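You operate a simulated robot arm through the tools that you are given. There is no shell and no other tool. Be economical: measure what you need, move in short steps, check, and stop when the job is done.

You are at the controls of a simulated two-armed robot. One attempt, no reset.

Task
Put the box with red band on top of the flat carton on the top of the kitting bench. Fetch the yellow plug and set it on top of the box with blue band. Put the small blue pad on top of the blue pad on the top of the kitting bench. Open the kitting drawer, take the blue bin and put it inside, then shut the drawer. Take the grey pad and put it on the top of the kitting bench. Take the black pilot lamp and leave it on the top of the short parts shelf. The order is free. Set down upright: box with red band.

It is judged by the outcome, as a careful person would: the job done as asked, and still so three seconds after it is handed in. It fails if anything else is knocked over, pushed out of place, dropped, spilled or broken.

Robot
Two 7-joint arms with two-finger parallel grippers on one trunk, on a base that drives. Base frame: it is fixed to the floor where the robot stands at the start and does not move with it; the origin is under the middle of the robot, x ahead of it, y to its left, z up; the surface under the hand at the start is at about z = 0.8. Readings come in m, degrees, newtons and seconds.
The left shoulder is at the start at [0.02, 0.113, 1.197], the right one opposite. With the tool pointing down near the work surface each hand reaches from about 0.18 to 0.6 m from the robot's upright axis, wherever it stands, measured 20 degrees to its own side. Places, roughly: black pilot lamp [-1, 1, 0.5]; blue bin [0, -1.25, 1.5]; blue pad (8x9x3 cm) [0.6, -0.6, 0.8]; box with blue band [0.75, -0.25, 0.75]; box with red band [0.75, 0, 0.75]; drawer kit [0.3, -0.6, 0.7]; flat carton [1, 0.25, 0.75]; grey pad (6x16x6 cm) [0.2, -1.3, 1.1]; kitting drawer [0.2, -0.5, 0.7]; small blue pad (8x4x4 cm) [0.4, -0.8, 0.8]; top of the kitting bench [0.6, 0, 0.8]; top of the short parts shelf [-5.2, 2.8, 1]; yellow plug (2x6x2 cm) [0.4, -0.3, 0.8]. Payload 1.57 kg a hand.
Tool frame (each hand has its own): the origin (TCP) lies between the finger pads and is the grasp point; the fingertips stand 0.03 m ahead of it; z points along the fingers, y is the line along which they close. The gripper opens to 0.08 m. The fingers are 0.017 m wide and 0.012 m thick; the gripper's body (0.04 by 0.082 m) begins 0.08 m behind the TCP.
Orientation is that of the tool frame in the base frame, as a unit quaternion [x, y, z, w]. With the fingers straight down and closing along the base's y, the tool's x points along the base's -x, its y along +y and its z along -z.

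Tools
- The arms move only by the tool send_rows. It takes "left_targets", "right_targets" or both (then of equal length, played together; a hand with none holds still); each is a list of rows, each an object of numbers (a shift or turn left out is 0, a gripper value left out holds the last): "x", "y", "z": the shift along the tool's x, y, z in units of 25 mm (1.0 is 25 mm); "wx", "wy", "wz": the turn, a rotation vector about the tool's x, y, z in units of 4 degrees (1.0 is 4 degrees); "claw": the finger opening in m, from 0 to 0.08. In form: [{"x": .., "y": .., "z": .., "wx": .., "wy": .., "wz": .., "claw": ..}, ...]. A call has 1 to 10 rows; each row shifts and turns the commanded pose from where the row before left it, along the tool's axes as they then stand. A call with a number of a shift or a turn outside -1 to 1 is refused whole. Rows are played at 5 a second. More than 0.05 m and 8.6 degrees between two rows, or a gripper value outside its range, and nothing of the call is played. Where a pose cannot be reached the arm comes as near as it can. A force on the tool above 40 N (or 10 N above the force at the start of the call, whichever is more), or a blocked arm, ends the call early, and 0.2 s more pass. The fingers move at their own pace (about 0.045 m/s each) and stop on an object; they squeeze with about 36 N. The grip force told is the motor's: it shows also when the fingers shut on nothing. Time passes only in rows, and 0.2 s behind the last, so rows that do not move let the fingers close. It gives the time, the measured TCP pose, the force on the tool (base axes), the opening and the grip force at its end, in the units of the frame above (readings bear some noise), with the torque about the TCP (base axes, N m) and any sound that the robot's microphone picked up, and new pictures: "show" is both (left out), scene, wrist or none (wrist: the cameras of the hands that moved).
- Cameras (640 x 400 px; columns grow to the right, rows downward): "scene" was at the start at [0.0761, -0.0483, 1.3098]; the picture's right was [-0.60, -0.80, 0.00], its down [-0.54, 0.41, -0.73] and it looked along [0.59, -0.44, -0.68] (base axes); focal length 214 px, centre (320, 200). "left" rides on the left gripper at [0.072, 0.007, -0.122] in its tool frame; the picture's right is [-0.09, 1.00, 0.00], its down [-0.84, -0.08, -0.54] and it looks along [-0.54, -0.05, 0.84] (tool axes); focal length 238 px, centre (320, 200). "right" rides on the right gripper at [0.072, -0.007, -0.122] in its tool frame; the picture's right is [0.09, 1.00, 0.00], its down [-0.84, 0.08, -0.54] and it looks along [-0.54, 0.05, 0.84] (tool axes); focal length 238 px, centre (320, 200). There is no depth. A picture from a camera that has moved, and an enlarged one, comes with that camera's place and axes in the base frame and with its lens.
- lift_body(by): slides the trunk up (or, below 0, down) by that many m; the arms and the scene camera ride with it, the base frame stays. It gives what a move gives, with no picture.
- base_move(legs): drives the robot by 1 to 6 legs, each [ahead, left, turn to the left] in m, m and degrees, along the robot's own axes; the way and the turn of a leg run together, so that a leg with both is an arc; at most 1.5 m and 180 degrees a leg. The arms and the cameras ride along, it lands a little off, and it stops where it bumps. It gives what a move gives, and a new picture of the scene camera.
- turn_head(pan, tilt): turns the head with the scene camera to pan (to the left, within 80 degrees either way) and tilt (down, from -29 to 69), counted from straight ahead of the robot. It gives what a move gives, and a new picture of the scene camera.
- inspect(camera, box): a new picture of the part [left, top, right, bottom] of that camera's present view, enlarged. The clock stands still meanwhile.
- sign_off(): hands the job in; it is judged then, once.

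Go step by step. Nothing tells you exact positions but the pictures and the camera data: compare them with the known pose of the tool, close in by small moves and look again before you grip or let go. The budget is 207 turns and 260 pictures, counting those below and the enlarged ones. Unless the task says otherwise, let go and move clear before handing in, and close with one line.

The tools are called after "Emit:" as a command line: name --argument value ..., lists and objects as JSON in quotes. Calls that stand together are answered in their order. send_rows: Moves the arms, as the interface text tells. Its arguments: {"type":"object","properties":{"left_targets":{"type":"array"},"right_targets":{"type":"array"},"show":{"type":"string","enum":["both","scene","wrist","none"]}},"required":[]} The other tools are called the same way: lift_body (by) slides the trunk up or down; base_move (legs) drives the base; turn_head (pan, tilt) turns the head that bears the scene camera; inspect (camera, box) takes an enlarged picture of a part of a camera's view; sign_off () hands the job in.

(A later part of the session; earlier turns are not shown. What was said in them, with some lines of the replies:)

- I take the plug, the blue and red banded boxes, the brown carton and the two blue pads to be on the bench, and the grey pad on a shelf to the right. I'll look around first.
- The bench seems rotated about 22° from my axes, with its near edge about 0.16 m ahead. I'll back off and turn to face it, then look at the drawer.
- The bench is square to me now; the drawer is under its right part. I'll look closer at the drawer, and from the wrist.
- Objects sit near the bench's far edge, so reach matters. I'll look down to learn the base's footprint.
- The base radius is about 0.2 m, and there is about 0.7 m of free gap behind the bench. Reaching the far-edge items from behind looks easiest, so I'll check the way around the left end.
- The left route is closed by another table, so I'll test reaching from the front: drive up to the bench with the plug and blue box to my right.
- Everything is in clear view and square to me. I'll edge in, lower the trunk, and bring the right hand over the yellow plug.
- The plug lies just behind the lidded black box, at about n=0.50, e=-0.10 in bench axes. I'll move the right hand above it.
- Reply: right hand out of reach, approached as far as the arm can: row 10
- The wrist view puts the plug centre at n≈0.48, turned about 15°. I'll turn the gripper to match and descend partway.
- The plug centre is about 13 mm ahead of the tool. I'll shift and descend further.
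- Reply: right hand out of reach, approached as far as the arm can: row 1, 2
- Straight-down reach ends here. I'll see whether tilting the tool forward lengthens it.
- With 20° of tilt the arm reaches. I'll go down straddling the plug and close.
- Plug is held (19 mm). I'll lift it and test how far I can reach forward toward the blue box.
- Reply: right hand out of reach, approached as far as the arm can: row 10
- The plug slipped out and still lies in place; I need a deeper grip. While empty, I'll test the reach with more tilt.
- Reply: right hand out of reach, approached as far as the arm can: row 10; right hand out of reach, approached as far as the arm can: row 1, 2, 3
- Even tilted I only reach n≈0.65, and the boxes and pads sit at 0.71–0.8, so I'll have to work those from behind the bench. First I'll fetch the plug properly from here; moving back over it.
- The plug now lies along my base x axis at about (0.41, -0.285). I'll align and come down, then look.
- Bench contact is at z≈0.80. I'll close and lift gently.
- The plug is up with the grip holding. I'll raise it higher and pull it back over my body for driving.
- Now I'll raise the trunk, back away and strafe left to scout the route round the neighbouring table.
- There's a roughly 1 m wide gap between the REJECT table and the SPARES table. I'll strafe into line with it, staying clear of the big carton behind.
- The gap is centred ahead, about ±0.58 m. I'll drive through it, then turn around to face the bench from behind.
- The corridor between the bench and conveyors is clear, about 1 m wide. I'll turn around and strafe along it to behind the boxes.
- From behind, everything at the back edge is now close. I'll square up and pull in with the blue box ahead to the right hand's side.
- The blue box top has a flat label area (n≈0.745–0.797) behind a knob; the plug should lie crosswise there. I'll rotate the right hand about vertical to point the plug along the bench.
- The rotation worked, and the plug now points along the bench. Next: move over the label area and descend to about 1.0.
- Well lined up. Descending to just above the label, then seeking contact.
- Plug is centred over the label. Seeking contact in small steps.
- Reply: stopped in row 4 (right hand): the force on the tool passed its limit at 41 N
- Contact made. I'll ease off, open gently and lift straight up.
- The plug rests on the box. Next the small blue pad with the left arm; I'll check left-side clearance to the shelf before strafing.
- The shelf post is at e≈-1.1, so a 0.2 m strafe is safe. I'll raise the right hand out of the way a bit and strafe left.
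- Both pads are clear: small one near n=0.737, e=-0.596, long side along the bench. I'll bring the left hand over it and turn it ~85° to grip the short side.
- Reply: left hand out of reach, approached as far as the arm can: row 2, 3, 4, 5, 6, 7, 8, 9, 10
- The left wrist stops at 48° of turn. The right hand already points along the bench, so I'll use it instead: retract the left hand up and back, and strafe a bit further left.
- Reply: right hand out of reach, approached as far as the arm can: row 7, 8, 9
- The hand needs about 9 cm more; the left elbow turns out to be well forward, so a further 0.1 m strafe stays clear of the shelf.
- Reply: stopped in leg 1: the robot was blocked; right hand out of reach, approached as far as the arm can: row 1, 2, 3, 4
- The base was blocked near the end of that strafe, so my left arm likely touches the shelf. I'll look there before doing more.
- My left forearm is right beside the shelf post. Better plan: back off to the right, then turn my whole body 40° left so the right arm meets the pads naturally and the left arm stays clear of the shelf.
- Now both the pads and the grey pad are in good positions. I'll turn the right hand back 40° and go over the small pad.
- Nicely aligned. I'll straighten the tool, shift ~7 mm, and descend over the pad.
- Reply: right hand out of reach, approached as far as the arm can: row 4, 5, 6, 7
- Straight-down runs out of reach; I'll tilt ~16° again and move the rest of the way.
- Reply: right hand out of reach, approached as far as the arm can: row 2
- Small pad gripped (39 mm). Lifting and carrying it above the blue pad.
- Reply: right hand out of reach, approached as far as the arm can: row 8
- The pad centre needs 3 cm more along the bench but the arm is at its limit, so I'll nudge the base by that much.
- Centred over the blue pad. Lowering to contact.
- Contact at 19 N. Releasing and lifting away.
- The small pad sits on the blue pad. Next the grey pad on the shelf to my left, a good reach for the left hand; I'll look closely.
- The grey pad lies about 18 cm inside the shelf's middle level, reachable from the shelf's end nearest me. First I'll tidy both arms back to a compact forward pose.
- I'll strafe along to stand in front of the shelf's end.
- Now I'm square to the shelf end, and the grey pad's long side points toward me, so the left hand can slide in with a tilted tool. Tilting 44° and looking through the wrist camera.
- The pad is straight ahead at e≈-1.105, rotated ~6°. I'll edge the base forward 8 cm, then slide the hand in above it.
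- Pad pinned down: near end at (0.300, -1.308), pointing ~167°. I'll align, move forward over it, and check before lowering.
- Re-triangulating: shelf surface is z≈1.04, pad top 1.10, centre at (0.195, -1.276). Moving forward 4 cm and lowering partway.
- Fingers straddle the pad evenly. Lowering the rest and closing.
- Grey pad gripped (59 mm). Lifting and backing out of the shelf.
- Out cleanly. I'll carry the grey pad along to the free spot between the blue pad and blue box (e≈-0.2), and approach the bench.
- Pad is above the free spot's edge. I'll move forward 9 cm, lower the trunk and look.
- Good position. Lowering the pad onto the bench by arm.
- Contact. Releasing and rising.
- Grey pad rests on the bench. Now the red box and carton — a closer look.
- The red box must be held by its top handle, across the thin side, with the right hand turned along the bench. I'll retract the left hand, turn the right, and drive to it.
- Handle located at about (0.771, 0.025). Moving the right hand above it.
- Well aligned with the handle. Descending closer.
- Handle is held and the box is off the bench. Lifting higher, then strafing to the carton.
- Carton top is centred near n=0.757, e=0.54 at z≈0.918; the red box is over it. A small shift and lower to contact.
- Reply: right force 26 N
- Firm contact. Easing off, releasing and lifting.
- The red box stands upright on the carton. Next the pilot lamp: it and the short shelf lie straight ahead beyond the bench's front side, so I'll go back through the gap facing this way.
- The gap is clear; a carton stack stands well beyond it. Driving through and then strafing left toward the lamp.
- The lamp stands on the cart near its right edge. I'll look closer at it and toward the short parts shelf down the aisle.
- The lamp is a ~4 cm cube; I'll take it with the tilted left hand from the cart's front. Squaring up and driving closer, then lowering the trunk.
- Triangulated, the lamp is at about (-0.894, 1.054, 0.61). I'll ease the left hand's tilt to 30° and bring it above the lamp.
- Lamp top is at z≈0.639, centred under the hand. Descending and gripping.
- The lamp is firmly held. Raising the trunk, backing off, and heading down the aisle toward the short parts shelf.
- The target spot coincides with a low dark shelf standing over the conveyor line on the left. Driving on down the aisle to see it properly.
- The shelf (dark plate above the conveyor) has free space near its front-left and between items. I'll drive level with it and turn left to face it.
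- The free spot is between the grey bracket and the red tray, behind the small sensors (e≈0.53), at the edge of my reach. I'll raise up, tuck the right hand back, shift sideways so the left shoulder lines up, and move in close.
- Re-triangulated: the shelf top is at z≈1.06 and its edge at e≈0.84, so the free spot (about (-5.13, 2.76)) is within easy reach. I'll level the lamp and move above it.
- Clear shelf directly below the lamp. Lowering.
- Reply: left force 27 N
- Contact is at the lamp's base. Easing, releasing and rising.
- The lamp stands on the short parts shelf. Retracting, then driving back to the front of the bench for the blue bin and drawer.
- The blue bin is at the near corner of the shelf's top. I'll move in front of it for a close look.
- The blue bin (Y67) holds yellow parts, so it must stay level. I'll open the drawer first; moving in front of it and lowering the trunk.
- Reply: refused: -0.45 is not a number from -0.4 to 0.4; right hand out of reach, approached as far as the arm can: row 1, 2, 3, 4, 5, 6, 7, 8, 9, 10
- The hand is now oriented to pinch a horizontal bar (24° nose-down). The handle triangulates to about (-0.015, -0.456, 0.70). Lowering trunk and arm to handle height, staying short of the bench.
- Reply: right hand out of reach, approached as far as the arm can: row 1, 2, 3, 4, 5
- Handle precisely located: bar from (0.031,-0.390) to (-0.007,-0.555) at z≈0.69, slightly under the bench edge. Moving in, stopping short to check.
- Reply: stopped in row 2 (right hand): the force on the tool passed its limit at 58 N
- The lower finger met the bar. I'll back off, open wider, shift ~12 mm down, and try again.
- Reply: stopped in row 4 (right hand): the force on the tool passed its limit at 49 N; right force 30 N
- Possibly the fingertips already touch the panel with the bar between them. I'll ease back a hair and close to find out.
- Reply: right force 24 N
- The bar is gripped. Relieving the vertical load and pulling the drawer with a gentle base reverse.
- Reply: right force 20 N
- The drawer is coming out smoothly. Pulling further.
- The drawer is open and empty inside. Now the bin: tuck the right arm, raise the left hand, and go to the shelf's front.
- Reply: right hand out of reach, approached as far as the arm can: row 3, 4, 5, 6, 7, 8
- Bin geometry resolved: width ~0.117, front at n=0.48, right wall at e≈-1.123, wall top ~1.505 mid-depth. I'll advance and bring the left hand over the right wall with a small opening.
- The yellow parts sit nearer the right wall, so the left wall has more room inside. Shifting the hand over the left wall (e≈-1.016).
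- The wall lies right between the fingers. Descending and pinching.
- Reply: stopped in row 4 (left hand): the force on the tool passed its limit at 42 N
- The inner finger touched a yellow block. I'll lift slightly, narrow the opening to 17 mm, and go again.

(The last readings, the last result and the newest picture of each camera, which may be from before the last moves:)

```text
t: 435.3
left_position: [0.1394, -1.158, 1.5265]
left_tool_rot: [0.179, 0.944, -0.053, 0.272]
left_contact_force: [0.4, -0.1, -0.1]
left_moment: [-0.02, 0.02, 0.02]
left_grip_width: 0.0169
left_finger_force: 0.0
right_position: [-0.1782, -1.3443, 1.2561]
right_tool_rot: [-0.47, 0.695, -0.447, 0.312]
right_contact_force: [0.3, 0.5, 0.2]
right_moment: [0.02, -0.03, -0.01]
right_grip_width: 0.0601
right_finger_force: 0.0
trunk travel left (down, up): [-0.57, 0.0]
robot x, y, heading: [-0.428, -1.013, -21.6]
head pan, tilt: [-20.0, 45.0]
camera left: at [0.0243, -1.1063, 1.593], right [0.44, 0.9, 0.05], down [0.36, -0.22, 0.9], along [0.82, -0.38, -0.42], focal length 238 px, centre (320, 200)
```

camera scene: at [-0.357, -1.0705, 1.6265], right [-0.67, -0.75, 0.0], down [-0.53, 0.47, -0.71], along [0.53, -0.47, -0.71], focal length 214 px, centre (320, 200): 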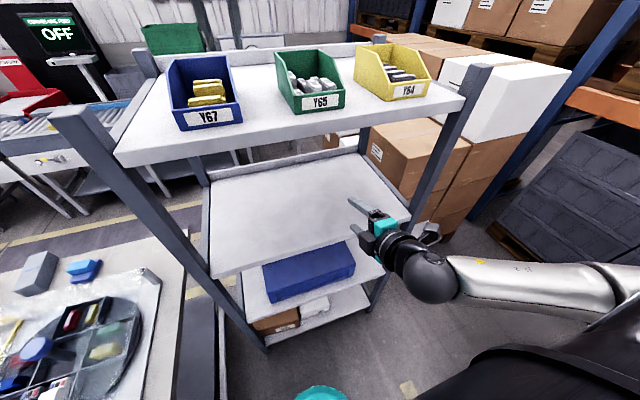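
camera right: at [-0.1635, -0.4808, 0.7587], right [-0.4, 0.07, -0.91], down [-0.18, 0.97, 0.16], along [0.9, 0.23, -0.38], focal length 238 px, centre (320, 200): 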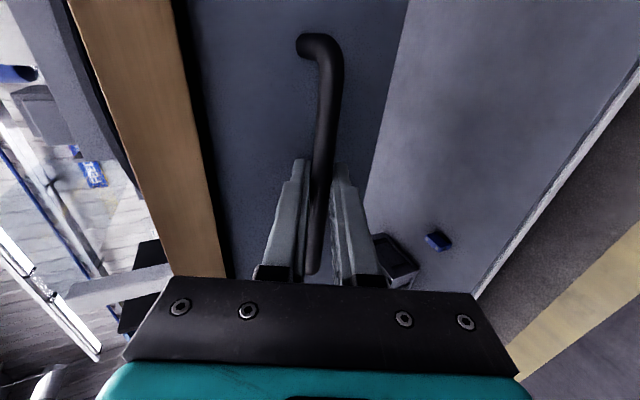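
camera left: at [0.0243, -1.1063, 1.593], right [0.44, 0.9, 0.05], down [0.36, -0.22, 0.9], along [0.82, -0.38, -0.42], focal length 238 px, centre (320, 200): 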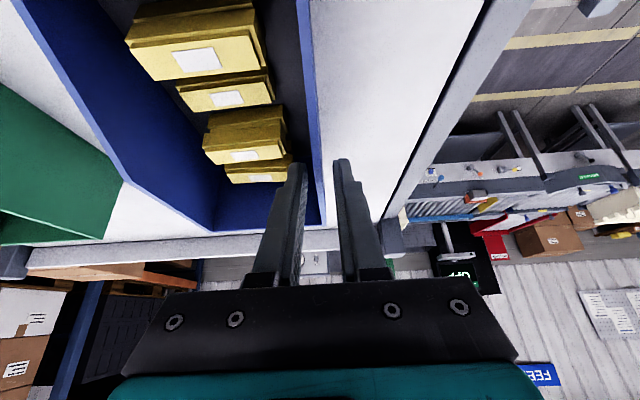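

Emit:
send_rows --left_targets '[{"z": 0.27, "x": 0.16}, {"z": 0.27, "x": 0.16}, {"z": 0.22, "x": 0.12}, {}]' --show "wrist"

```text
t: 436.3
left_position: [0.1393, -1.1597, 1.5155]
left_tool_rot: [0.176, 0.941, -0.058, 0.281]
left_contact_force: [6.3, -0.9, 38.2]
left_moment: [-0.53, -0.38, 0.13]
left_grip_width: 0.0156
left_finger_force: 0.0
right_position: [-0.1798, -1.3454, 1.257]
right_tool_rot: [-0.469, 0.694, -0.448, 0.312]
right_contact_force: [0.2, 1.2, 1.0]
right_moment: [-0.01, 0.01, -0.02]
right_grip_width: 0.06
right_finger_force: 0.0
trunk travel left (down, up): [-0.57, 0.0]
robot x, y, heading: [-0.4268, -1.0162, -21.5]
head pan, tilt: [-20.0, 45.0]
camera left: at [0.0227, -1.106, 1.5787], right [0.44, 0.9, 0.04], down [0.35, -0.21, 0.91], along [0.83, -0.38, -0.4], focal length 238 px, centre (320, 200)
```

left: 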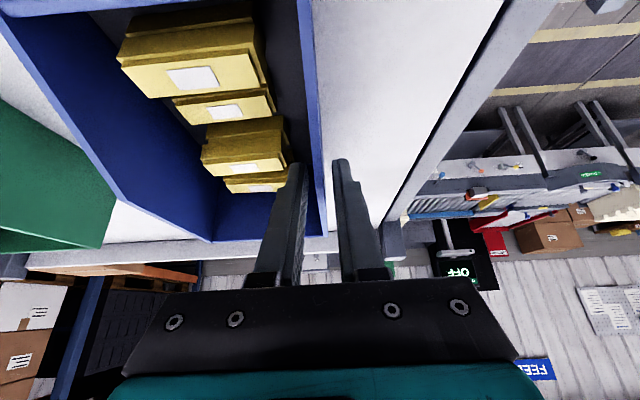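

Overlap with the wall is already about 2 cm. I'll shift 4 mm outward to clear the blocks, try slightly deeper, then pinch.

Emit:
send_rows --left_targets '[{"z": -0.2, "x": -0.11}, {"y": 0.17}, {"z": 0.2, "x": 0.11}, {"z": 0.15, "x": 0.08}, {}]' --show "none"

```text
t: 437.5
left_position: [0.1402, -1.1585, 1.5148]
left_tool_rot: [0.178, 0.94, -0.061, 0.285]
left_contact_force: [2.6, -2.4, 47.5]
left_moment: [-0.72, -0.35, 0.25]
left_grip_width: 0.018
left_finger_force: 0.8
right_position: [-0.1819, -1.3442, 1.2584]
right_tool_rot: [-0.469, 0.695, -0.447, 0.314]
right_contact_force: [-0.1, 1.0, 0.0]
right_moment: [-0.01, -0.02, 0.02]
right_grip_width: 0.0598
right_finger_force: 0.1
trunk travel left (down, up): [-0.57, 0.0]
robot x, y, heading: [-0.4266, -1.0142, -21.8]
head pan, tilt: [-20.0, 45.0]
```

The inner finger rests on a block top, with the wall between the fingers. I'll ease up 2 mm and pinch here.

Emit:
send_rows --left_targets '[{"z": -0.3, "x": -0.17}, {"claw": 0.0}, {}, {}, {}, {"z": -0.1, "x": -0.06}, {"z": -0.1, "x": -0.06}, {}]' --show "both"

```text
t: 439.3
left_position: [0.1395, -1.1576, 1.5165]
left_tool_rot: [0.179, 0.944, -0.053, 0.272]
left_contact_force: [-4.3, -2.8, 12.0]
left_moment: [-0.56, -0.37, -0.28]
left_grip_width: 0.0038
left_finger_force: 24.5
right_position: [-0.1795, -1.346, 1.2551]
right_tool_rot: [-0.469, 0.695, -0.447, 0.313]
right_contact_force: [0.0, 0.2, -0.5]
right_moment: [-0.02, 0.01, 0.01]
right_grip_width: 0.0598
right_finger_force: 0.1
trunk travel left (down, up): [-0.57, 0.0]
robot x, y, heading: [-0.4282, -1.0154, -21.7]
head pan, tilt: [-20.0, 45.0]
camera scene: at [-0.3596, -1.0717, 1.6265], right [-0.67, -0.75, 0.0], down [-0.53, 0.47, -0.71], along [0.53, -0.47, -0.71], focal length 214 px, centre (320, 200)
camera left: at [0.0235, -1.1047, 1.582], right [0.44, 0.9, 0.05], down [0.36, -0.22, 0.9], along [0.82, -0.38, -0.42], focal length 238 px, centre (320, 200)
```

scene: 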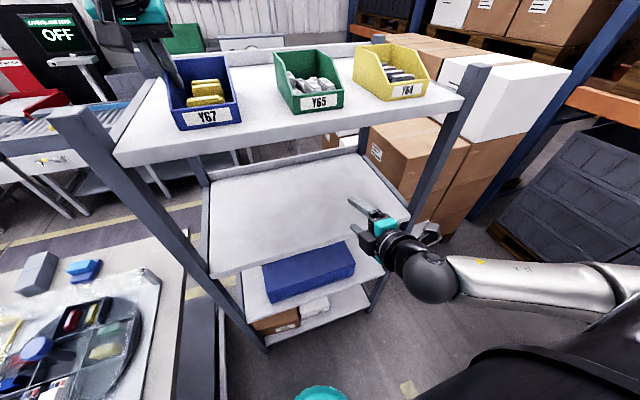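
left: 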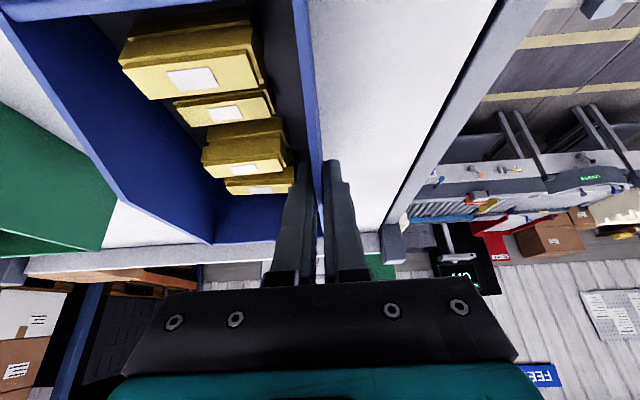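

The wall is pinched (4 mm). Lifting gently 1 cm to test how the bin hangs.

Emit:
send_rows --left_targets '[{"z": -0.15, "x": -0.09}, {"z": -0.15, "x": -0.09}, {"z": -0.2, "x": -0.11}, {"z": -0.2, "x": -0.11}, {}, {}]' --show "both"

```text
t: 440.7
left_position: [0.1408, -1.1555, 1.5348]
left_tool_rot: [0.179, 0.944, -0.052, 0.271]
left_contact_force: [-0.2, -0.5, -1.2]
left_moment: [0.12, -0.07, 0.02]
left_grip_width: 0.0036
left_finger_force: 24.4
right_position: [-0.1776, -1.3453, 1.2569]
right_tool_rot: [-0.47, 0.694, -0.448, 0.312]
right_contact_force: [-0.5, -0.3, 0.4]
right_moment: [0.0, -0.02, 0.0]
right_grip_width: 0.0602
right_finger_force: 0.0
trunk travel left (down, up): [-0.57, 0.0]
robot x, y, heading: [-0.427, -1.0157, -21.6]
head pan, tilt: [-20.0, 45.0]
camera scene: at [-0.3569, -1.0711, 1.6264], right [-0.67, -0.75, 0.0], down [-0.53, 0.47, -0.71], along [0.53, -0.47, -0.71], focal length 214 px, centre (320, 200)
camera left: at [0.0261, -1.1022, 1.6017], right [0.44, 0.9, 0.05], down [0.36, -0.22, 0.9], along [0.82, -0.38, -0.43], focal length 238 px, centre (320, 200)
```

scene: 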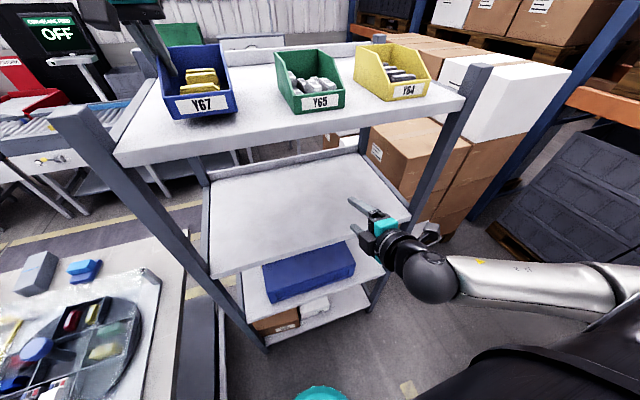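
left: 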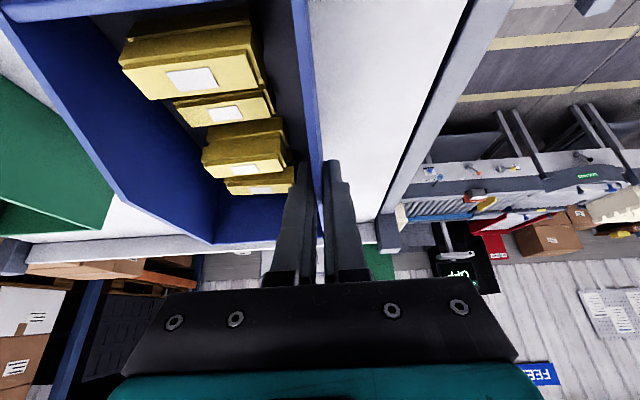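

The bin hangs level and light in the grip. Lifting clear, backing out, and carrying it over to the drawer.

Emit:
send_rows --left_targets '[{"z": -0.3, "x": -0.17}, {"z": -0.4, "x": -0.23}, {"z": -0.4, "x": -0.23}, {"z": -0.4, "x": -0.23}]' --show "none"

Emit:
base_move --legs '[[-0.3, 0, 0], [-0.3, 0, 0], [0, 0.64, -0.2]]'

```text
t: 441.7
left_position: [0.1403, -1.155, 1.5779]
left_tool_rot: [0.179, 0.944, -0.053, 0.271]
left_contact_force: [-0.8, -0.9, -1.9]
left_moment: [0.07, -0.08, 0.01]
left_grip_width: 0.004
left_finger_force: 24.5
right_position: [-0.1787, -1.3444, 1.2559]
right_tool_rot: [-0.469, 0.695, -0.447, 0.313]
right_contact_force: [-0.9, -0.1, 0.3]
right_moment: [-0.02, 0.0, -0.02]
right_grip_width: 0.0599
right_finger_force: 0.1
trunk travel left (down, up): [-0.57, 0.0]
robot x, y, heading: [-0.4304, -1.0125, -21.7]
head pan, tilt: [-20.0, 45.0]
```

```text
t: 448.6
left_position: [-0.1799, -0.333, 1.579]
left_tool_rot: [0.178, 0.944, -0.052, 0.271]
left_contact_force: [0.1, 0.4, -2.0]
left_moment: [0.09, -0.04, -0.02]
left_grip_width: 0.004
left_finger_force: 25.0
right_position: [-0.498, -0.5246, 1.2551]
right_tool_rot: [-0.47, 0.694, -0.446, 0.313]
right_contact_force: [0.9, 0.2, 0.3]
right_moment: [0.0, 0.03, -0.03]
right_grip_width: 0.06
right_finger_force: 0.1
trunk travel left (down, up): [-0.57, 0.0]
robot x, y, heading: [-0.7446, -0.1984, -21.7]
head pan, tilt: [-20.0, 45.0]
camera scene: at [-0.6773, -0.2496, 1.6264], right [-0.66, -0.75, 0.0], down [-0.53, 0.47, -0.71], along [0.53, -0.47, -0.71], focal length 214 px, centre (320, 200)
```

scene: 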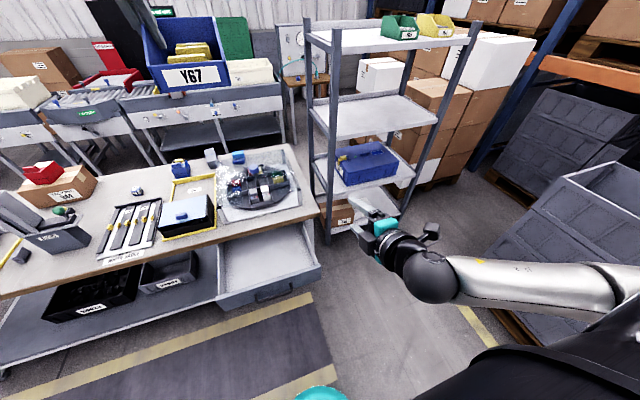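

The bin is level and in line with the drawer. I'll raise the right hand out of the way, lower the trunk, and look.

Emit:
send_rows --right_targets '[{"z": -0.42, "y": -0.9}, {"z": -0.42, "y": -0.9}, {"z": -0.42, "y": -0.9}, {"z": -0.42, "y": -0.9}, {"z": -0.42, "y": -0.9}, {"z": -0.42, "y": -0.9}, {"z": -0.42, "y": -0.9}]' --show "none"

Emit:
lift_body --by -0.4

Emit:
base_move --legs '[[0.087, 0, 0]]'

```text
t: 450.2
left_position: [-0.1796, -0.3338, 1.5786]
left_tool_rot: [0.178, 0.944, -0.053, 0.272]
left_contact_force: [-0.4, -0.2, -0.8]
left_moment: [0.09, -0.04, -0.01]
left_grip_width: 0.0038
left_finger_force: 24.8
right_position: [-0.4395, -0.5732, 1.3797]
right_tool_rot: [-0.471, 0.694, -0.446, 0.313]
right_contact_force: [-0.6, -0.8, 0.5]
right_moment: [0.04, 0.01, 0.02]
right_grip_width: 0.06
right_finger_force: 0.0
right hand out of reach, approached as far as the arm can: row 1, 2, 3, 4, 5, 6, 7
trunk travel left (down, up): [-0.57, 0.0]
robot x, y, heading: [-0.7495, -0.1931, -21.6]
head pan, tilt: [-20.0, 45.0]
```

```text
t: 454.1
left_position: [-0.1811, -0.3338, 1.1779]
left_tool_rot: [0.178, 0.944, -0.053, 0.271]
left_contact_force: [0.5, 0.1, -2.1]
left_moment: [0.11, -0.05, 0.0]
left_grip_width: 0.004
left_finger_force: 24.3
right_position: [-0.4402, -0.5731, 0.9791]
right_tool_rot: [-0.47, 0.695, -0.446, 0.312]
right_contact_force: [0.4, -0.7, 0.2]
right_moment: [0.02, -0.01, -0.03]
right_grip_width: 0.06
right_finger_force: 0.1
trunk travel left (down, up): [-0.17, 0.4]
robot x, y, heading: [-0.7479, -0.1926, -21.6]
head pan, tilt: [-20.0, 45.0]
```

```text
t: 455.1
left_position: [-0.0986, -0.3655, 1.1759]
left_tool_rot: [0.178, 0.944, -0.052, 0.272]
left_contact_force: [0.2, 0.3, -2.8]
left_moment: [0.09, -0.02, -0.01]
left_grip_width: 0.0038
left_finger_force: 24.1
right_position: [-0.3599, -0.6057, 0.9788]
right_tool_rot: [-0.47, 0.694, -0.446, 0.312]
right_contact_force: [1.2, 0.6, 0.3]
right_moment: [0.0, 0.01, -0.01]
right_grip_width: 0.0599
right_finger_force: 0.1
trunk travel left (down, up): [-0.17, 0.4]
robot x, y, heading: [-0.6667, -0.2249, -21.6]
head pan, tilt: [-20.0, 45.0]
camera scene: at [-0.5962, -0.282, 1.2264], right [-0.66, -0.75, 0.0], down [-0.53, 0.47, -0.71], along [0.53, -0.47, -0.71], focal length 214 px, centre (320, 200)
```

scene: 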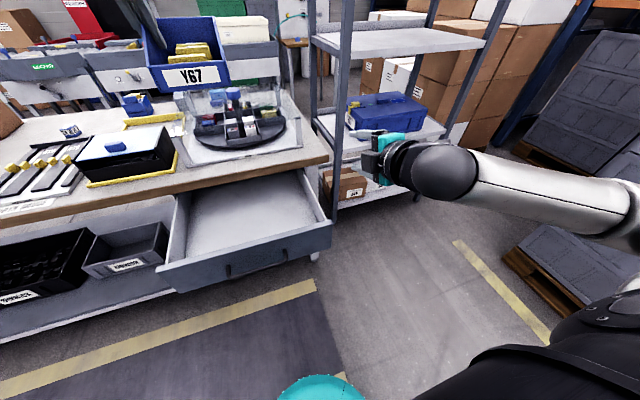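

Aligned: bin would sit n -0.04…0.13, e -0.48…-0.37, inside the drawer. Lowering.

Emit:
lift_body --by -0.16

Emit:
send_rows --left_targets '[{"z": 0.8, "x": 0.46}, {"z": 0.8, "x": 0.46}, {"z": 0.8, "x": 0.46}, {"z": 0.8, "x": 0.46}, {"z": 0.8, "x": 0.46}, {"z": 0.8, "x": 0.46}, {"z": 0.8, "x": 0.46}, {"z": 0.8, "x": 0.46}, {}]' --show "both"

```text
t: 457.0
left_position: [-0.1013, -0.3663, 1.0175]
left_tool_rot: [0.178, 0.944, -0.053, 0.272]
left_contact_force: [0.1, 0.4, -2.7]
left_moment: [0.09, -0.04, 0.0]
left_grip_width: 0.0038
left_finger_force: 24.4
right_position: [-0.3597, -0.6053, 0.8192]
right_tool_rot: [-0.47, 0.694, -0.447, 0.312]
right_contact_force: [0.6, 0.0, 0.7]
right_moment: [0.0, 0.03, 0.0]
right_grip_width: 0.06
right_finger_force: 0.0
trunk travel left (down, up): [-0.01, 0.56]
robot x, y, heading: [-0.6656, -0.2226, -21.6]
head pan, tilt: [-20.0, 45.0]
```

```text
t: 459.0
left_position: [-0.0925, -0.3682, 0.832]
left_tool_rot: [0.178, 0.944, -0.053, 0.271]
left_contact_force: [0.2, 0.3, -1.7]
left_moment: [0.08, -0.07, 0.03]
left_grip_width: 0.0039
left_finger_force: 25.0
right_position: [-0.3607, -0.6045, 0.8191]
right_tool_rot: [-0.47, 0.694, -0.447, 0.312]
right_contact_force: [-0.4, -0.2, -0.1]
right_moment: [-0.02, 0.0, -0.04]
right_grip_width: 0.0601
right_finger_force: 0.1
trunk travel left (down, up): [-0.01, 0.56]
robot x, y, heading: [-0.6694, -0.2284, -21.9]
head pan, tilt: [-20.0, 45.0]
camera scene: at [-0.5969, -0.2817, 1.0665], right [-0.66, -0.75, 0.0], down [-0.53, 0.47, -0.71], along [0.53, -0.47, -0.71], focal length 214 px, centre (320, 200)
camera left: at [-0.2081, -0.3153, 0.8992], right [0.44, 0.9, 0.05], down [0.36, -0.22, 0.9], along [0.82, -0.38, -0.42], focal length 238 px, centre (320, 200)
```

scene: 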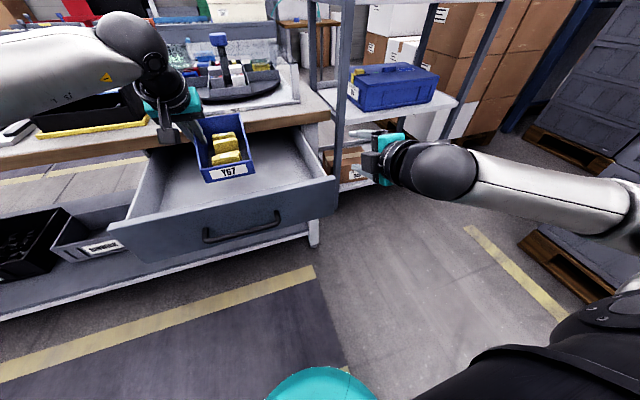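
left: 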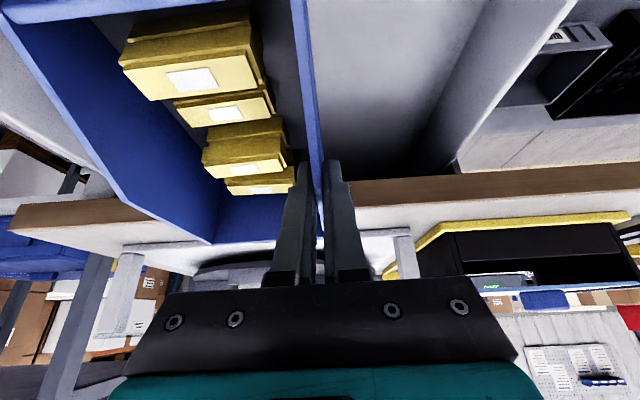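

Shifting back 12 mm for clearance to the bench edge, then lowering further.

Emit:
send_rows --left_targets '[{"x": 0.43, "z": -0.25}, {"z": 0.6, "x": 0.35}, {"z": 0.6, "x": 0.35}, {"z": 0.6, "x": 0.35}, {"z": 0.6, "x": 0.35}, {"z": 0.6, "x": 0.35}, {"z": 0.5, "x": 0.29}, {}]' --show "both"

```text
t: 460.8
left_position: [-0.1015, -0.3646, 0.7303]
left_tool_rot: [0.178, 0.944, -0.053, 0.272]
left_contact_force: [-0.6, -0.3, -1.7]
left_moment: [0.11, -0.07, 0.02]
left_grip_width: 0.004
left_finger_force: 24.7
right_position: [-0.3592, -0.6055, 0.8174]
right_tool_rot: [-0.469, 0.694, -0.447, 0.313]
right_contact_force: [0.1, -0.4, 0.5]
right_moment: [-0.03, 0.0, -0.02]
right_grip_width: 0.0598
right_finger_force: 0.0
trunk travel left (down, up): [-0.01, 0.56]
robot x, y, heading: [-0.6685, -0.2263, -21.5]
head pan, tilt: [-20.0, 45.0]
camera scene: at [-0.5969, -0.2817, 1.0665], right [-0.66, -0.75, 0.0], down [-0.53, 0.47, -0.71], along [0.53, -0.47, -0.71], focal length 214 px, centre (320, 200)
camera left: at [-0.2183, -0.3121, 0.7969], right [0.44, 0.9, 0.05], down [0.36, -0.22, 0.9], along [0.82, -0.38, -0.43], focal length 238 px, centre (320, 200)
```

scene: 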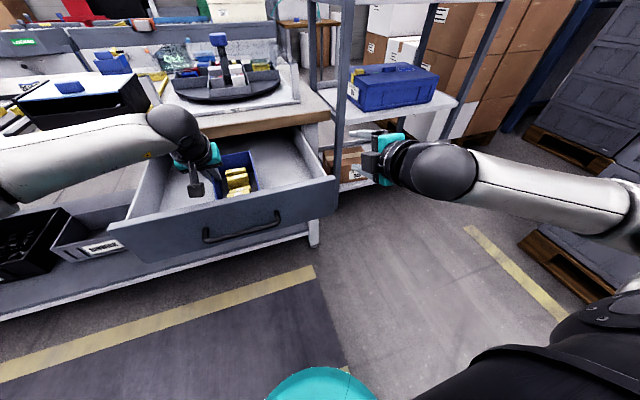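
left: 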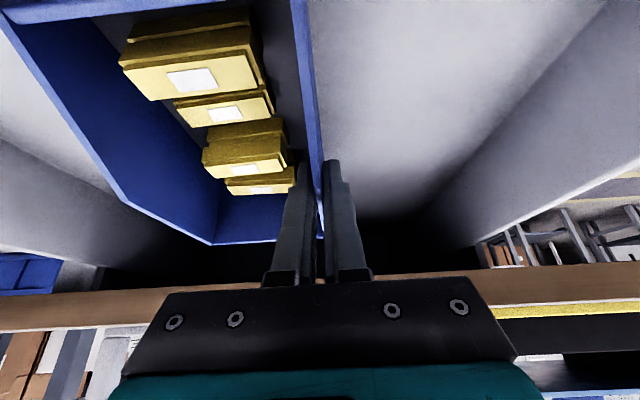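

Emit:
send_rows --left_targets '[{"z": 0.15, "x": 0.085}, {"z": 0.15, "x": 0.085}, {"z": 0.12, "x": 0.07}, {"z": 0.1, "x": 0.06}, {}]' --show "none"

```text
t: 462.0
left_position: [-0.1016, -0.3665, 0.7203]
left_tool_rot: [0.177, 0.943, -0.054, 0.276]
left_contact_force: [1.1, 2.6, 18.6]
left_moment: [0.27, 0.41, -0.06]
left_grip_width: 0.0038
left_finger_force: 24.0
right_position: [-0.3603, -0.6048, 0.8202]
right_tool_rot: [-0.469, 0.694, -0.448, 0.313]
right_contact_force: [-0.1, 0.0, -1.0]
right_moment: [-0.04, 0.02, -0.01]
right_grip_width: 0.0599
right_finger_force: 0.1
trunk travel left (down, up): [-0.01, 0.56]
robot x, y, heading: [-0.6619, -0.2268, -21.4]
head pan, tilt: [-20.0, 45.0]
```

Contact with the drawer floor. Releasing with a small opening and rising straight up.

Emit:
send_rows --left_targets '[{"z": -0.1, "x": -0.06}, {"claw": 0.016}, {}, {"z": -0.3, "x": -0.17}, {"z": -0.5, "x": -0.29}, {"z": -0.8, "x": -0.46}, {"z": -0.8, "x": -0.46}, {"z": -0.8, "x": -0.46}, {"z": -0.8, "x": -0.46}, {"z": -0.8, "x": -0.46}]' --show "both"

```text
t: 464.2
left_position: [-0.107, -0.3625, 0.8596]
left_tool_rot: [0.177, 0.945, -0.051, 0.271]
left_contact_force: [1.0, 0.1, 0.3]
left_moment: [-0.04, -0.03, -0.03]
left_grip_width: 0.0162
left_finger_force: 0.0
right_position: [-0.3606, -0.6049, 0.8195]
right_tool_rot: [-0.47, 0.694, -0.447, 0.312]
right_contact_force: [0.1, 0.0, -0.8]
right_moment: [-0.03, -0.01, -0.04]
right_grip_width: 0.0602
right_finger_force: 0.0
trunk travel left (down, up): [-0.01, 0.56]
robot x, y, heading: [-0.6631, -0.2264, -21.8]
head pan, tilt: [-20.0, 45.0]
camera scene: at [-0.5971, -0.2817, 1.0665], right [-0.66, -0.75, 0.0], down [-0.53, 0.47, -0.71], along [0.53, -0.47, -0.71], focal length 214 px, centre (320, 200)
camera left: at [-0.2227, -0.3093, 0.9246], right [0.44, 0.9, 0.05], down [0.36, -0.22, 0.9], along [0.82, -0.38, -0.43], focal length 238 px, centre (320, 200)
```

scene: 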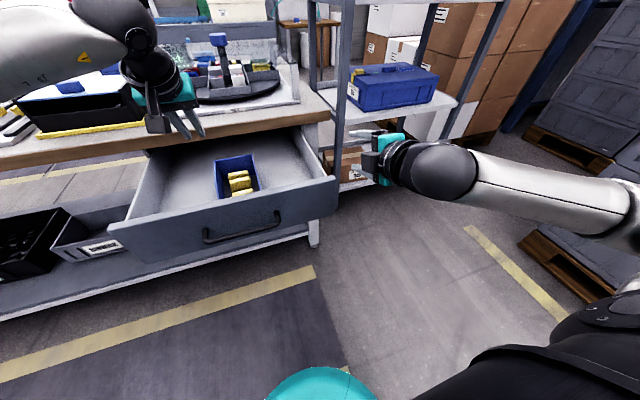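
left: 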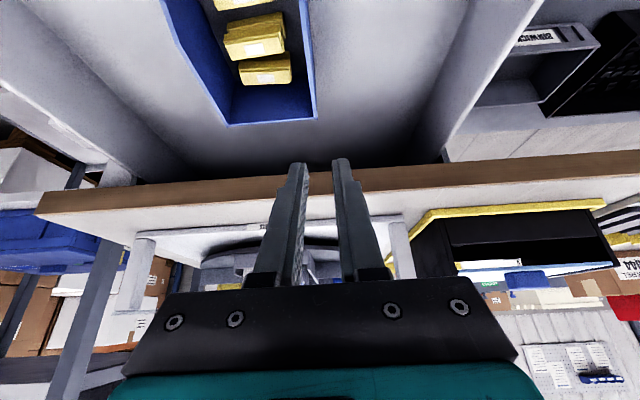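

The bin rests in the drawer. Now to close it: retract the left hand up and back, reposition to where I held the handle before, and re-grip it.

Emit:
send_rows --left_targets '[{"x": 0.15, "z": -0.98}, {"x": 0.15, "z": -0.98}, {"x": 0.15, "z": -0.98}, {"x": 0.15, "z": -0.98}, {"x": 0.15, "z": -0.98}, {"x": 0.15, "z": -0.98}, {"x": 0.15, "z": -0.98}, {"x": 0.15, "z": -0.98}, {"x": 0.15, "z": -0.98}, {"x": 0.15, "z": -0.98}]' --show "none"

Emit:
base_move --legs '[[-0.225, 0, 0], [0, 0.222, 0]]'

Emit:
send_rows --right_targets '[{"x": -0.34, "y": 0.23, "z": 0.9}, {"x": -0.34, "y": 0.23, "z": 0.9}, {"x": -0.34, "y": 0.23, "z": 0.9}, {"x": -0.34, "y": 0.23, "z": 0.9}, {"x": -0.34, "y": 0.23, "z": 0.9}, {}]' --show "wrist"

```text
t: 466.4
left_position: [-0.2583, -0.3036, 1.0456]
left_tool_rot: [0.179, 0.944, -0.052, 0.271]
left_contact_force: [0.0, -0.6, -0.2]
left_moment: [-0.04, 0.02, 0.01]
left_grip_width: 0.0159
left_finger_force: 0.0
right_position: [-0.3596, -0.6053, 0.8183]
right_tool_rot: [-0.47, 0.694, -0.448, 0.312]
right_contact_force: [0.1, -0.2, 0.8]
right_moment: [0.01, 0.01, 0.02]
right_grip_width: 0.0602
right_finger_force: 0.2
trunk travel left (down, up): [-0.01, 0.56]
robot x, y, heading: [-0.6688, -0.2268, -21.9]
head pan, tilt: [-20.0, 45.0]
```

```text
t: 469.4
left_position: [-0.3861, -0.02, 1.0452]
left_tool_rot: [0.177, 0.944, -0.052, 0.272]
left_contact_force: [0.7, 0.4, 0.2]
left_moment: [-0.01, -0.02, -0.03]
left_grip_width: 0.0162
left_finger_force: 0.1
right_position: [-0.486, -0.3188, 0.8187]
right_tool_rot: [-0.471, 0.693, -0.446, 0.314]
right_contact_force: [0.9, 0.9, 0.3]
right_moment: [-0.02, -0.01, 0.0]
right_grip_width: 0.06
right_finger_force: 0.1
trunk travel left (down, up): [-0.01, 0.56]
robot x, y, heading: [-0.7919, 0.0561, -21.5]
head pan, tilt: [-20.0, 45.0]
camera scene: at [-0.7238, 0.0026, 1.0665], right [-0.66, -0.75, 0.0], down [-0.53, 0.47, -0.71], along [0.53, -0.47, -0.71], focal length 214 px, centre (320, 200)
```

scene: 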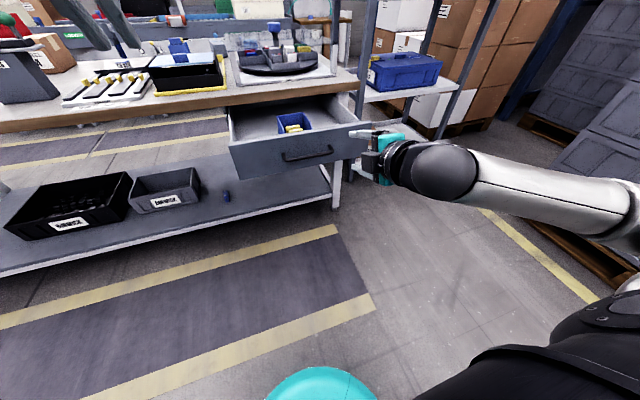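

```text
t: 470.8
left_position: [-0.3847, -0.0192, 1.0459]
left_tool_rot: [0.176, 0.945, -0.051, 0.272]
left_contact_force: [0.2, -0.6, 0.2]
left_moment: [0.0, -0.01, 0.0]
left_grip_width: 0.0161
left_finger_force: 0.0
right_position: [-0.385, -0.3135, 0.7461]
right_tool_rot: [-0.47, 0.694, -0.446, 0.313]
right_contact_force: [-0.2, -0.7, 0.8]
right_moment: [0.01, -0.01, 0.03]
right_grip_width: 0.0601
right_finger_force: 0.0
trunk travel left (down, up): [-0.01, 0.56]
robot x, y, heading: [-0.7949, 0.0566, -21.5]
head pan, tilt: [-20.0, 45.0]
camera right: at [-0.5125, -0.3418, 0.8007], right [-0.4, 0.07, -0.91], down [-0.19, 0.97, 0.16], along [0.89, 0.24, -0.38], focal length 238 px, centre (320, 200)
```

right: 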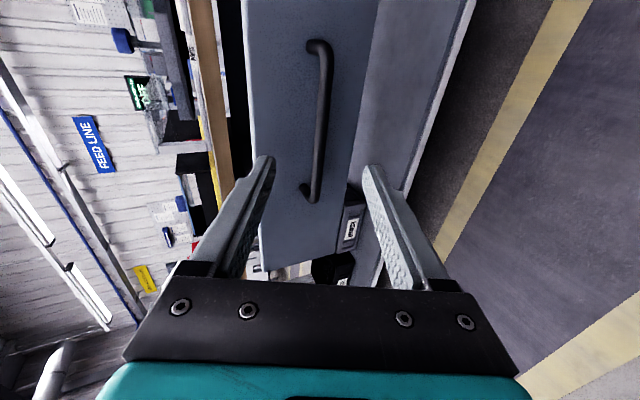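

The handle is in line again. Advancing and gripping it.

Emit:
send_rows --right_targets '[{"z": 0.9}, {"z": 0.9}, {"z": 0.9}, {"z": 0.8}, {"claw": 0.0}, {}, {}, {}, {}]' --show "wrist"

```text
t: 472.8
left_position: [-0.3849, -0.0179, 1.0462]
left_tool_rot: [0.177, 0.944, -0.052, 0.272]
left_contact_force: [0.3, -0.1, -0.7]
left_moment: [0.0, 0.01, -0.04]
left_grip_width: 0.016
left_finger_force: 0.0
right_position: [-0.3096, -0.3405, 0.7116]
right_tool_rot: [-0.471, 0.694, -0.446, 0.314]
right_contact_force: [0.9, 0.3, 0.6]
right_moment: [-0.03, -0.07, -0.02]
right_grip_width: 0.0117
right_finger_force: 28.4
trunk travel left (down, up): [-0.01, 0.56]
robot x, y, heading: [-0.7959, 0.0595, -21.4]
head pan, tilt: [-20.0, 45.0]
camera right: at [-0.438, -0.3694, 0.7648], right [-0.4, 0.07, -0.91], down [-0.19, 0.97, 0.16], along [0.89, 0.24, -0.38], focal length 238 px, centre (320, 200)
```

right: 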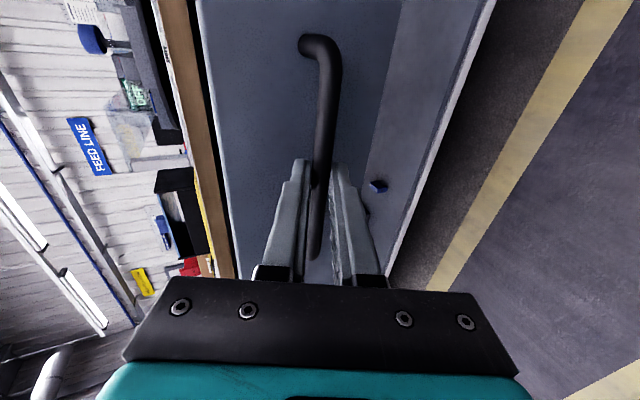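

Gripped. Pushing the drawer shut with the base, slowly at the end.

Emit:
base_move --legs '[[0.15, 0, 0], [0.1, 0, 0]]'

Emit:
base_move --legs '[[0.03, 0, 0]]'

```text
t: 474.9
left_position: [-0.1519, -0.1125, 1.046]
left_tool_rot: [0.178, 0.944, -0.053, 0.271]
left_contact_force: [0.8, -0.3, -0.7]
left_moment: [0.01, 0.01, 0.0]
left_grip_width: 0.0158
left_finger_force: 0.0
right_position: [-0.0777, -0.4358, 0.7116]
right_tool_rot: [-0.469, 0.695, -0.447, 0.311]
right_contact_force: [-5.3, -13.6, 5.9]
right_moment: [-0.24, -0.01, -0.41]
right_grip_width: 0.0115
right_finger_force: 28.8
trunk travel left (down, up): [-0.01, 0.56]
robot x, y, heading: [-0.5598, -0.0371, -21.3]
head pan, tilt: [-20.0, 45.0]
camera scene: at [-0.4916, -0.0905, 1.0665], right [-0.66, -0.75, 0.0], down [-0.53, 0.47, -0.71], along [0.53, -0.47, -0.71], focal length 214 px, centre (320, 200)
```

scene: 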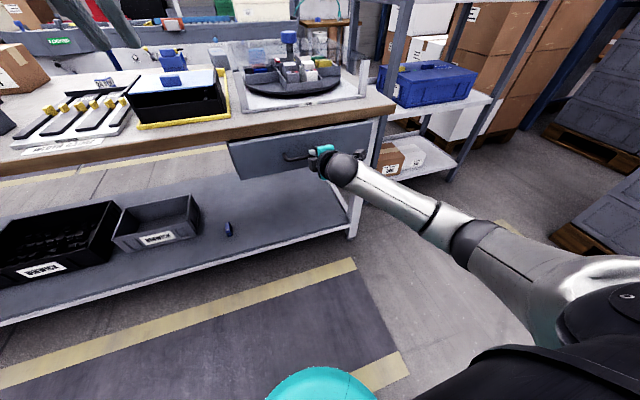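

```text
t: 475.7
left_position: [-0.1241, -0.1239, 1.0467]
left_tool_rot: [0.178, 0.944, -0.052, 0.272]
left_contact_force: [-0.5, -0.9, -0.3]
left_moment: [0.01, -0.01, 0.03]
left_grip_width: 0.0159
left_finger_force: 0.0
right_position: [-0.0505, -0.4479, 0.7105]
right_tool_rot: [-0.469, 0.695, -0.449, 0.31]
right_contact_force: [-1.2, -3.6, 1.1]
right_moment: [0.03, 0.0, 0.08]
right_grip_width: 0.0115
right_finger_force: 29.2
trunk travel left (down, up): [-0.01, 0.56]
robot x, y, heading: [-0.5306, -0.046, -21.5]
head pan, tilt: [-20.0, 45.0]
camera scene: at [-0.4629, -0.1011, 1.0665], right [-0.66, -0.75, 0.0], down [-0.53, 0.47, -0.71], along [0.53, -0.47, -0.71], focal length 214 px, centre (320, 200)
```

scene: 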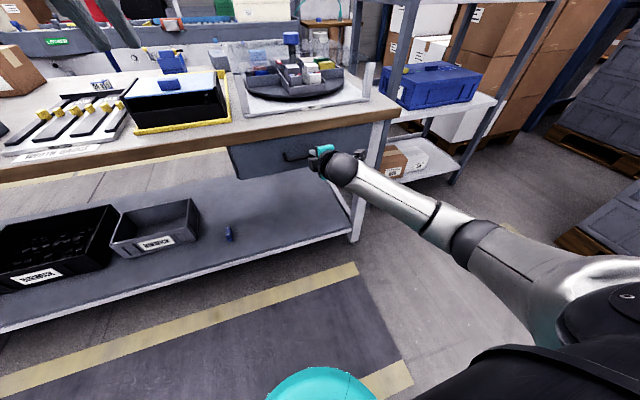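

Nearly shut; pushing the last few millimetres with the arm.

Emit:
send_rows --right_targets '[{"z": 0.18, "y": -0.08}, {"z": 0.18, "y": -0.08}, {"z": 0.18, "y": -0.08}, {"z": 0.18, "y": -0.08}, {}]' --show "none"

```text
t: 476.9
left_position: [-0.1257, -0.1234, 1.0459]
left_tool_rot: [0.178, 0.944, -0.052, 0.272]
left_contact_force: [0.2, 0.7, 0.1]
left_moment: [0.04, -0.02, 0.01]
left_grip_width: 0.0158
left_finger_force: 0.0
right_position: [-0.0339, -0.4546, 0.7058]
right_tool_rot: [-0.47, 0.697, -0.446, 0.308]
right_contact_force: [-28.4, 12.5, -10.3]
right_moment: [0.1, 0.21, -0.02]
right_grip_width: 0.0117
right_finger_force: 29.3
trunk travel left (down, up): [-0.01, 0.56]
robot x, y, heading: [-0.5344, -0.0415, -21.5]
head pan, tilt: [-20.0, 45.0]
```

It hit its stop, at the same place as when first closed. Releasing and backing away.

Emit:
send_rows --right_targets '[{"z": -0.1}, {"claw": 0.06}, {}, {}, {"z": -0.9}, {"z": -0.9}, {"z": -0.9}, {"z": -0.9}, {"z": -0.9}]' --show "none"

Emit:
base_move --legs '[[-0.3, 0, 0]]'

Emit:
lift_body --by 0.4

Emit:
turn_head --pan -10 --tilt 30

Emit:
inspect --camera "scene" --box '[160, 120, 400, 270]'

```text
t: 478.9
left_position: [-0.1235, -0.1224, 1.0465]
left_tool_rot: [0.178, 0.944, -0.052, 0.272]
left_contact_force: [-0.1, -0.2, -0.3]
left_moment: [-0.01, 0.0, 0.0]
left_grip_width: 0.0155
left_finger_force: 0.1
right_position: [-0.1297, -0.4163, 0.7584]
right_tool_rot: [-0.468, 0.695, -0.449, 0.31]
right_contact_force: [0.1, 0.1, -0.6]
right_moment: [-0.01, 0.03, 0.0]
right_grip_width: 0.0599
right_finger_force: 0.0
trunk travel left (down, up): [-0.01, 0.56]
robot x, y, heading: [-0.5304, -0.0448, -21.7]
head pan, tilt: [-20.0, 45.0]
```

```text
t: 481.0
left_position: [-0.4059, -0.009, 1.0461]
left_tool_rot: [0.174, 0.945, -0.051, 0.271]
left_contact_force: [-0.2, 0.0, -0.8]
left_moment: [0.0, 0.0, -0.01]
left_grip_width: 0.016
left_finger_force: 0.0
right_position: [-0.4088, -0.3023, 0.7575]
right_tool_rot: [-0.472, 0.693, -0.448, 0.312]
right_contact_force: [-0.4, 0.2, -0.1]
right_moment: [0.0, 0.02, -0.05]
right_grip_width: 0.0602
right_finger_force: 0.1
trunk travel left (down, up): [-0.01, 0.56]
robot x, y, heading: [-0.8188, 0.0664, -21.2]
head pan, tilt: [-20.0, 45.0]
camera scene: at [-0.7448, 0.0102, 1.0665], right [-0.66, -0.75, 0.0], down [-0.53, 0.47, -0.71], along [0.53, -0.47, -0.71], focal length 214 px, centre (320, 200)
```

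scene: 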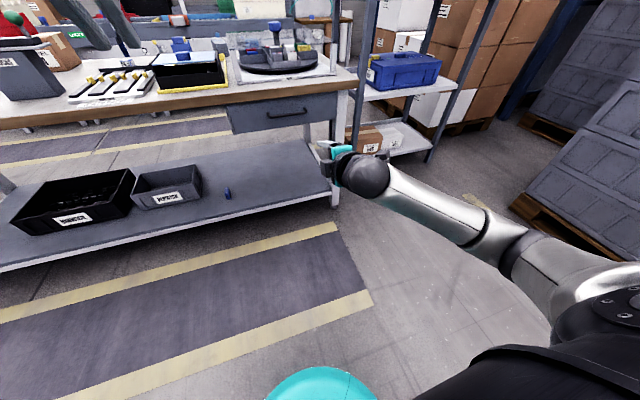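

```text
t: 484.8
left_position: [-0.4056, -0.0099, 1.4455]
left_tool_rot: [0.173, 0.945, -0.05, 0.272]
left_contact_force: [0.4, 0.4, 0.1]
left_moment: [-0.03, 0.01, 0.0]
left_grip_width: 0.016
left_finger_force: 0.1
right_position: [-0.4094, -0.3034, 1.1575]
right_tool_rot: [-0.472, 0.693, -0.447, 0.312]
right_contact_force: [0.1, 0.5, -0.4]
right_moment: [0.01, 0.01, 0.01]
right_grip_width: 0.0599
right_finger_force: 0.1
trunk travel left (down, up): [-0.41, 0.16]
robot x, y, heading: [-0.8169, 0.0636, -21.0]
head pan, tilt: [-20.0, 45.0]
```

```text
t: 485.6
left_position: [-0.4061, -0.009, 1.4454]
left_tool_rot: [0.174, 0.945, -0.051, 0.272]
left_contact_force: [0.7, -0.1, -0.5]
left_moment: [0.03, 0.01, 0.0]
left_grip_width: 0.0162
left_finger_force: 0.0
right_position: [-0.4092, -0.3011, 1.1579]
right_tool_rot: [-0.472, 0.693, -0.447, 0.312]
right_contact_force: [-0.3, -0.5, -0.1]
right_moment: [-0.01, 0.03, -0.02]
right_grip_width: 0.0602
right_finger_force: 0.0
trunk travel left (down, up): [-0.41, 0.16]
robot x, y, heading: [-0.8183, 0.0654, -21.3]
head pan, tilt: [-10.0, 30.0]
camera scene: at [-0.7287, 0.0168, 1.489], right [-0.52, -0.86, 0.0], down [-0.43, 0.26, -0.87], along [0.74, -0.45, -0.5], focal length 214 px, centre (320, 200)
```

scene: 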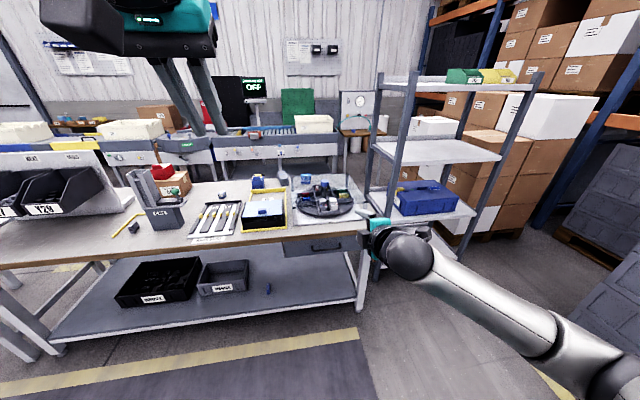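

```text
2.67 times, centred on (280, 195) of scene
camera zoom: at [-0.7287, 0.0168, 1.489], right [-0.52, -0.86, 0.0], down [-0.43, 0.26, -0.87], along [0.74, -0.45, -0.5], focal length 572 px, centre (427, 213)
```

zoom: 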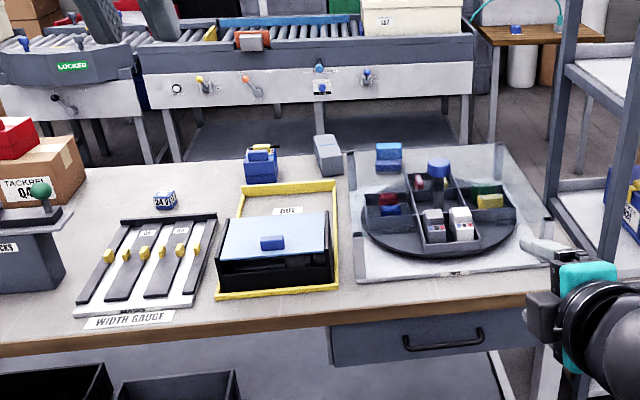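

Everything is where it was asked: the plug is on the blue box, the pads are stacked, and the grey pad is on the bench. The red box stands upright on the carton, the bin is in the shut drawer, and the lamp is on its shelf. Both hands are clear, so I'll hand it in.

Emit:
sign_off

```text
The job is handed in.
```

All six tasks are done and the job is handed in, with both hands empty and clear.
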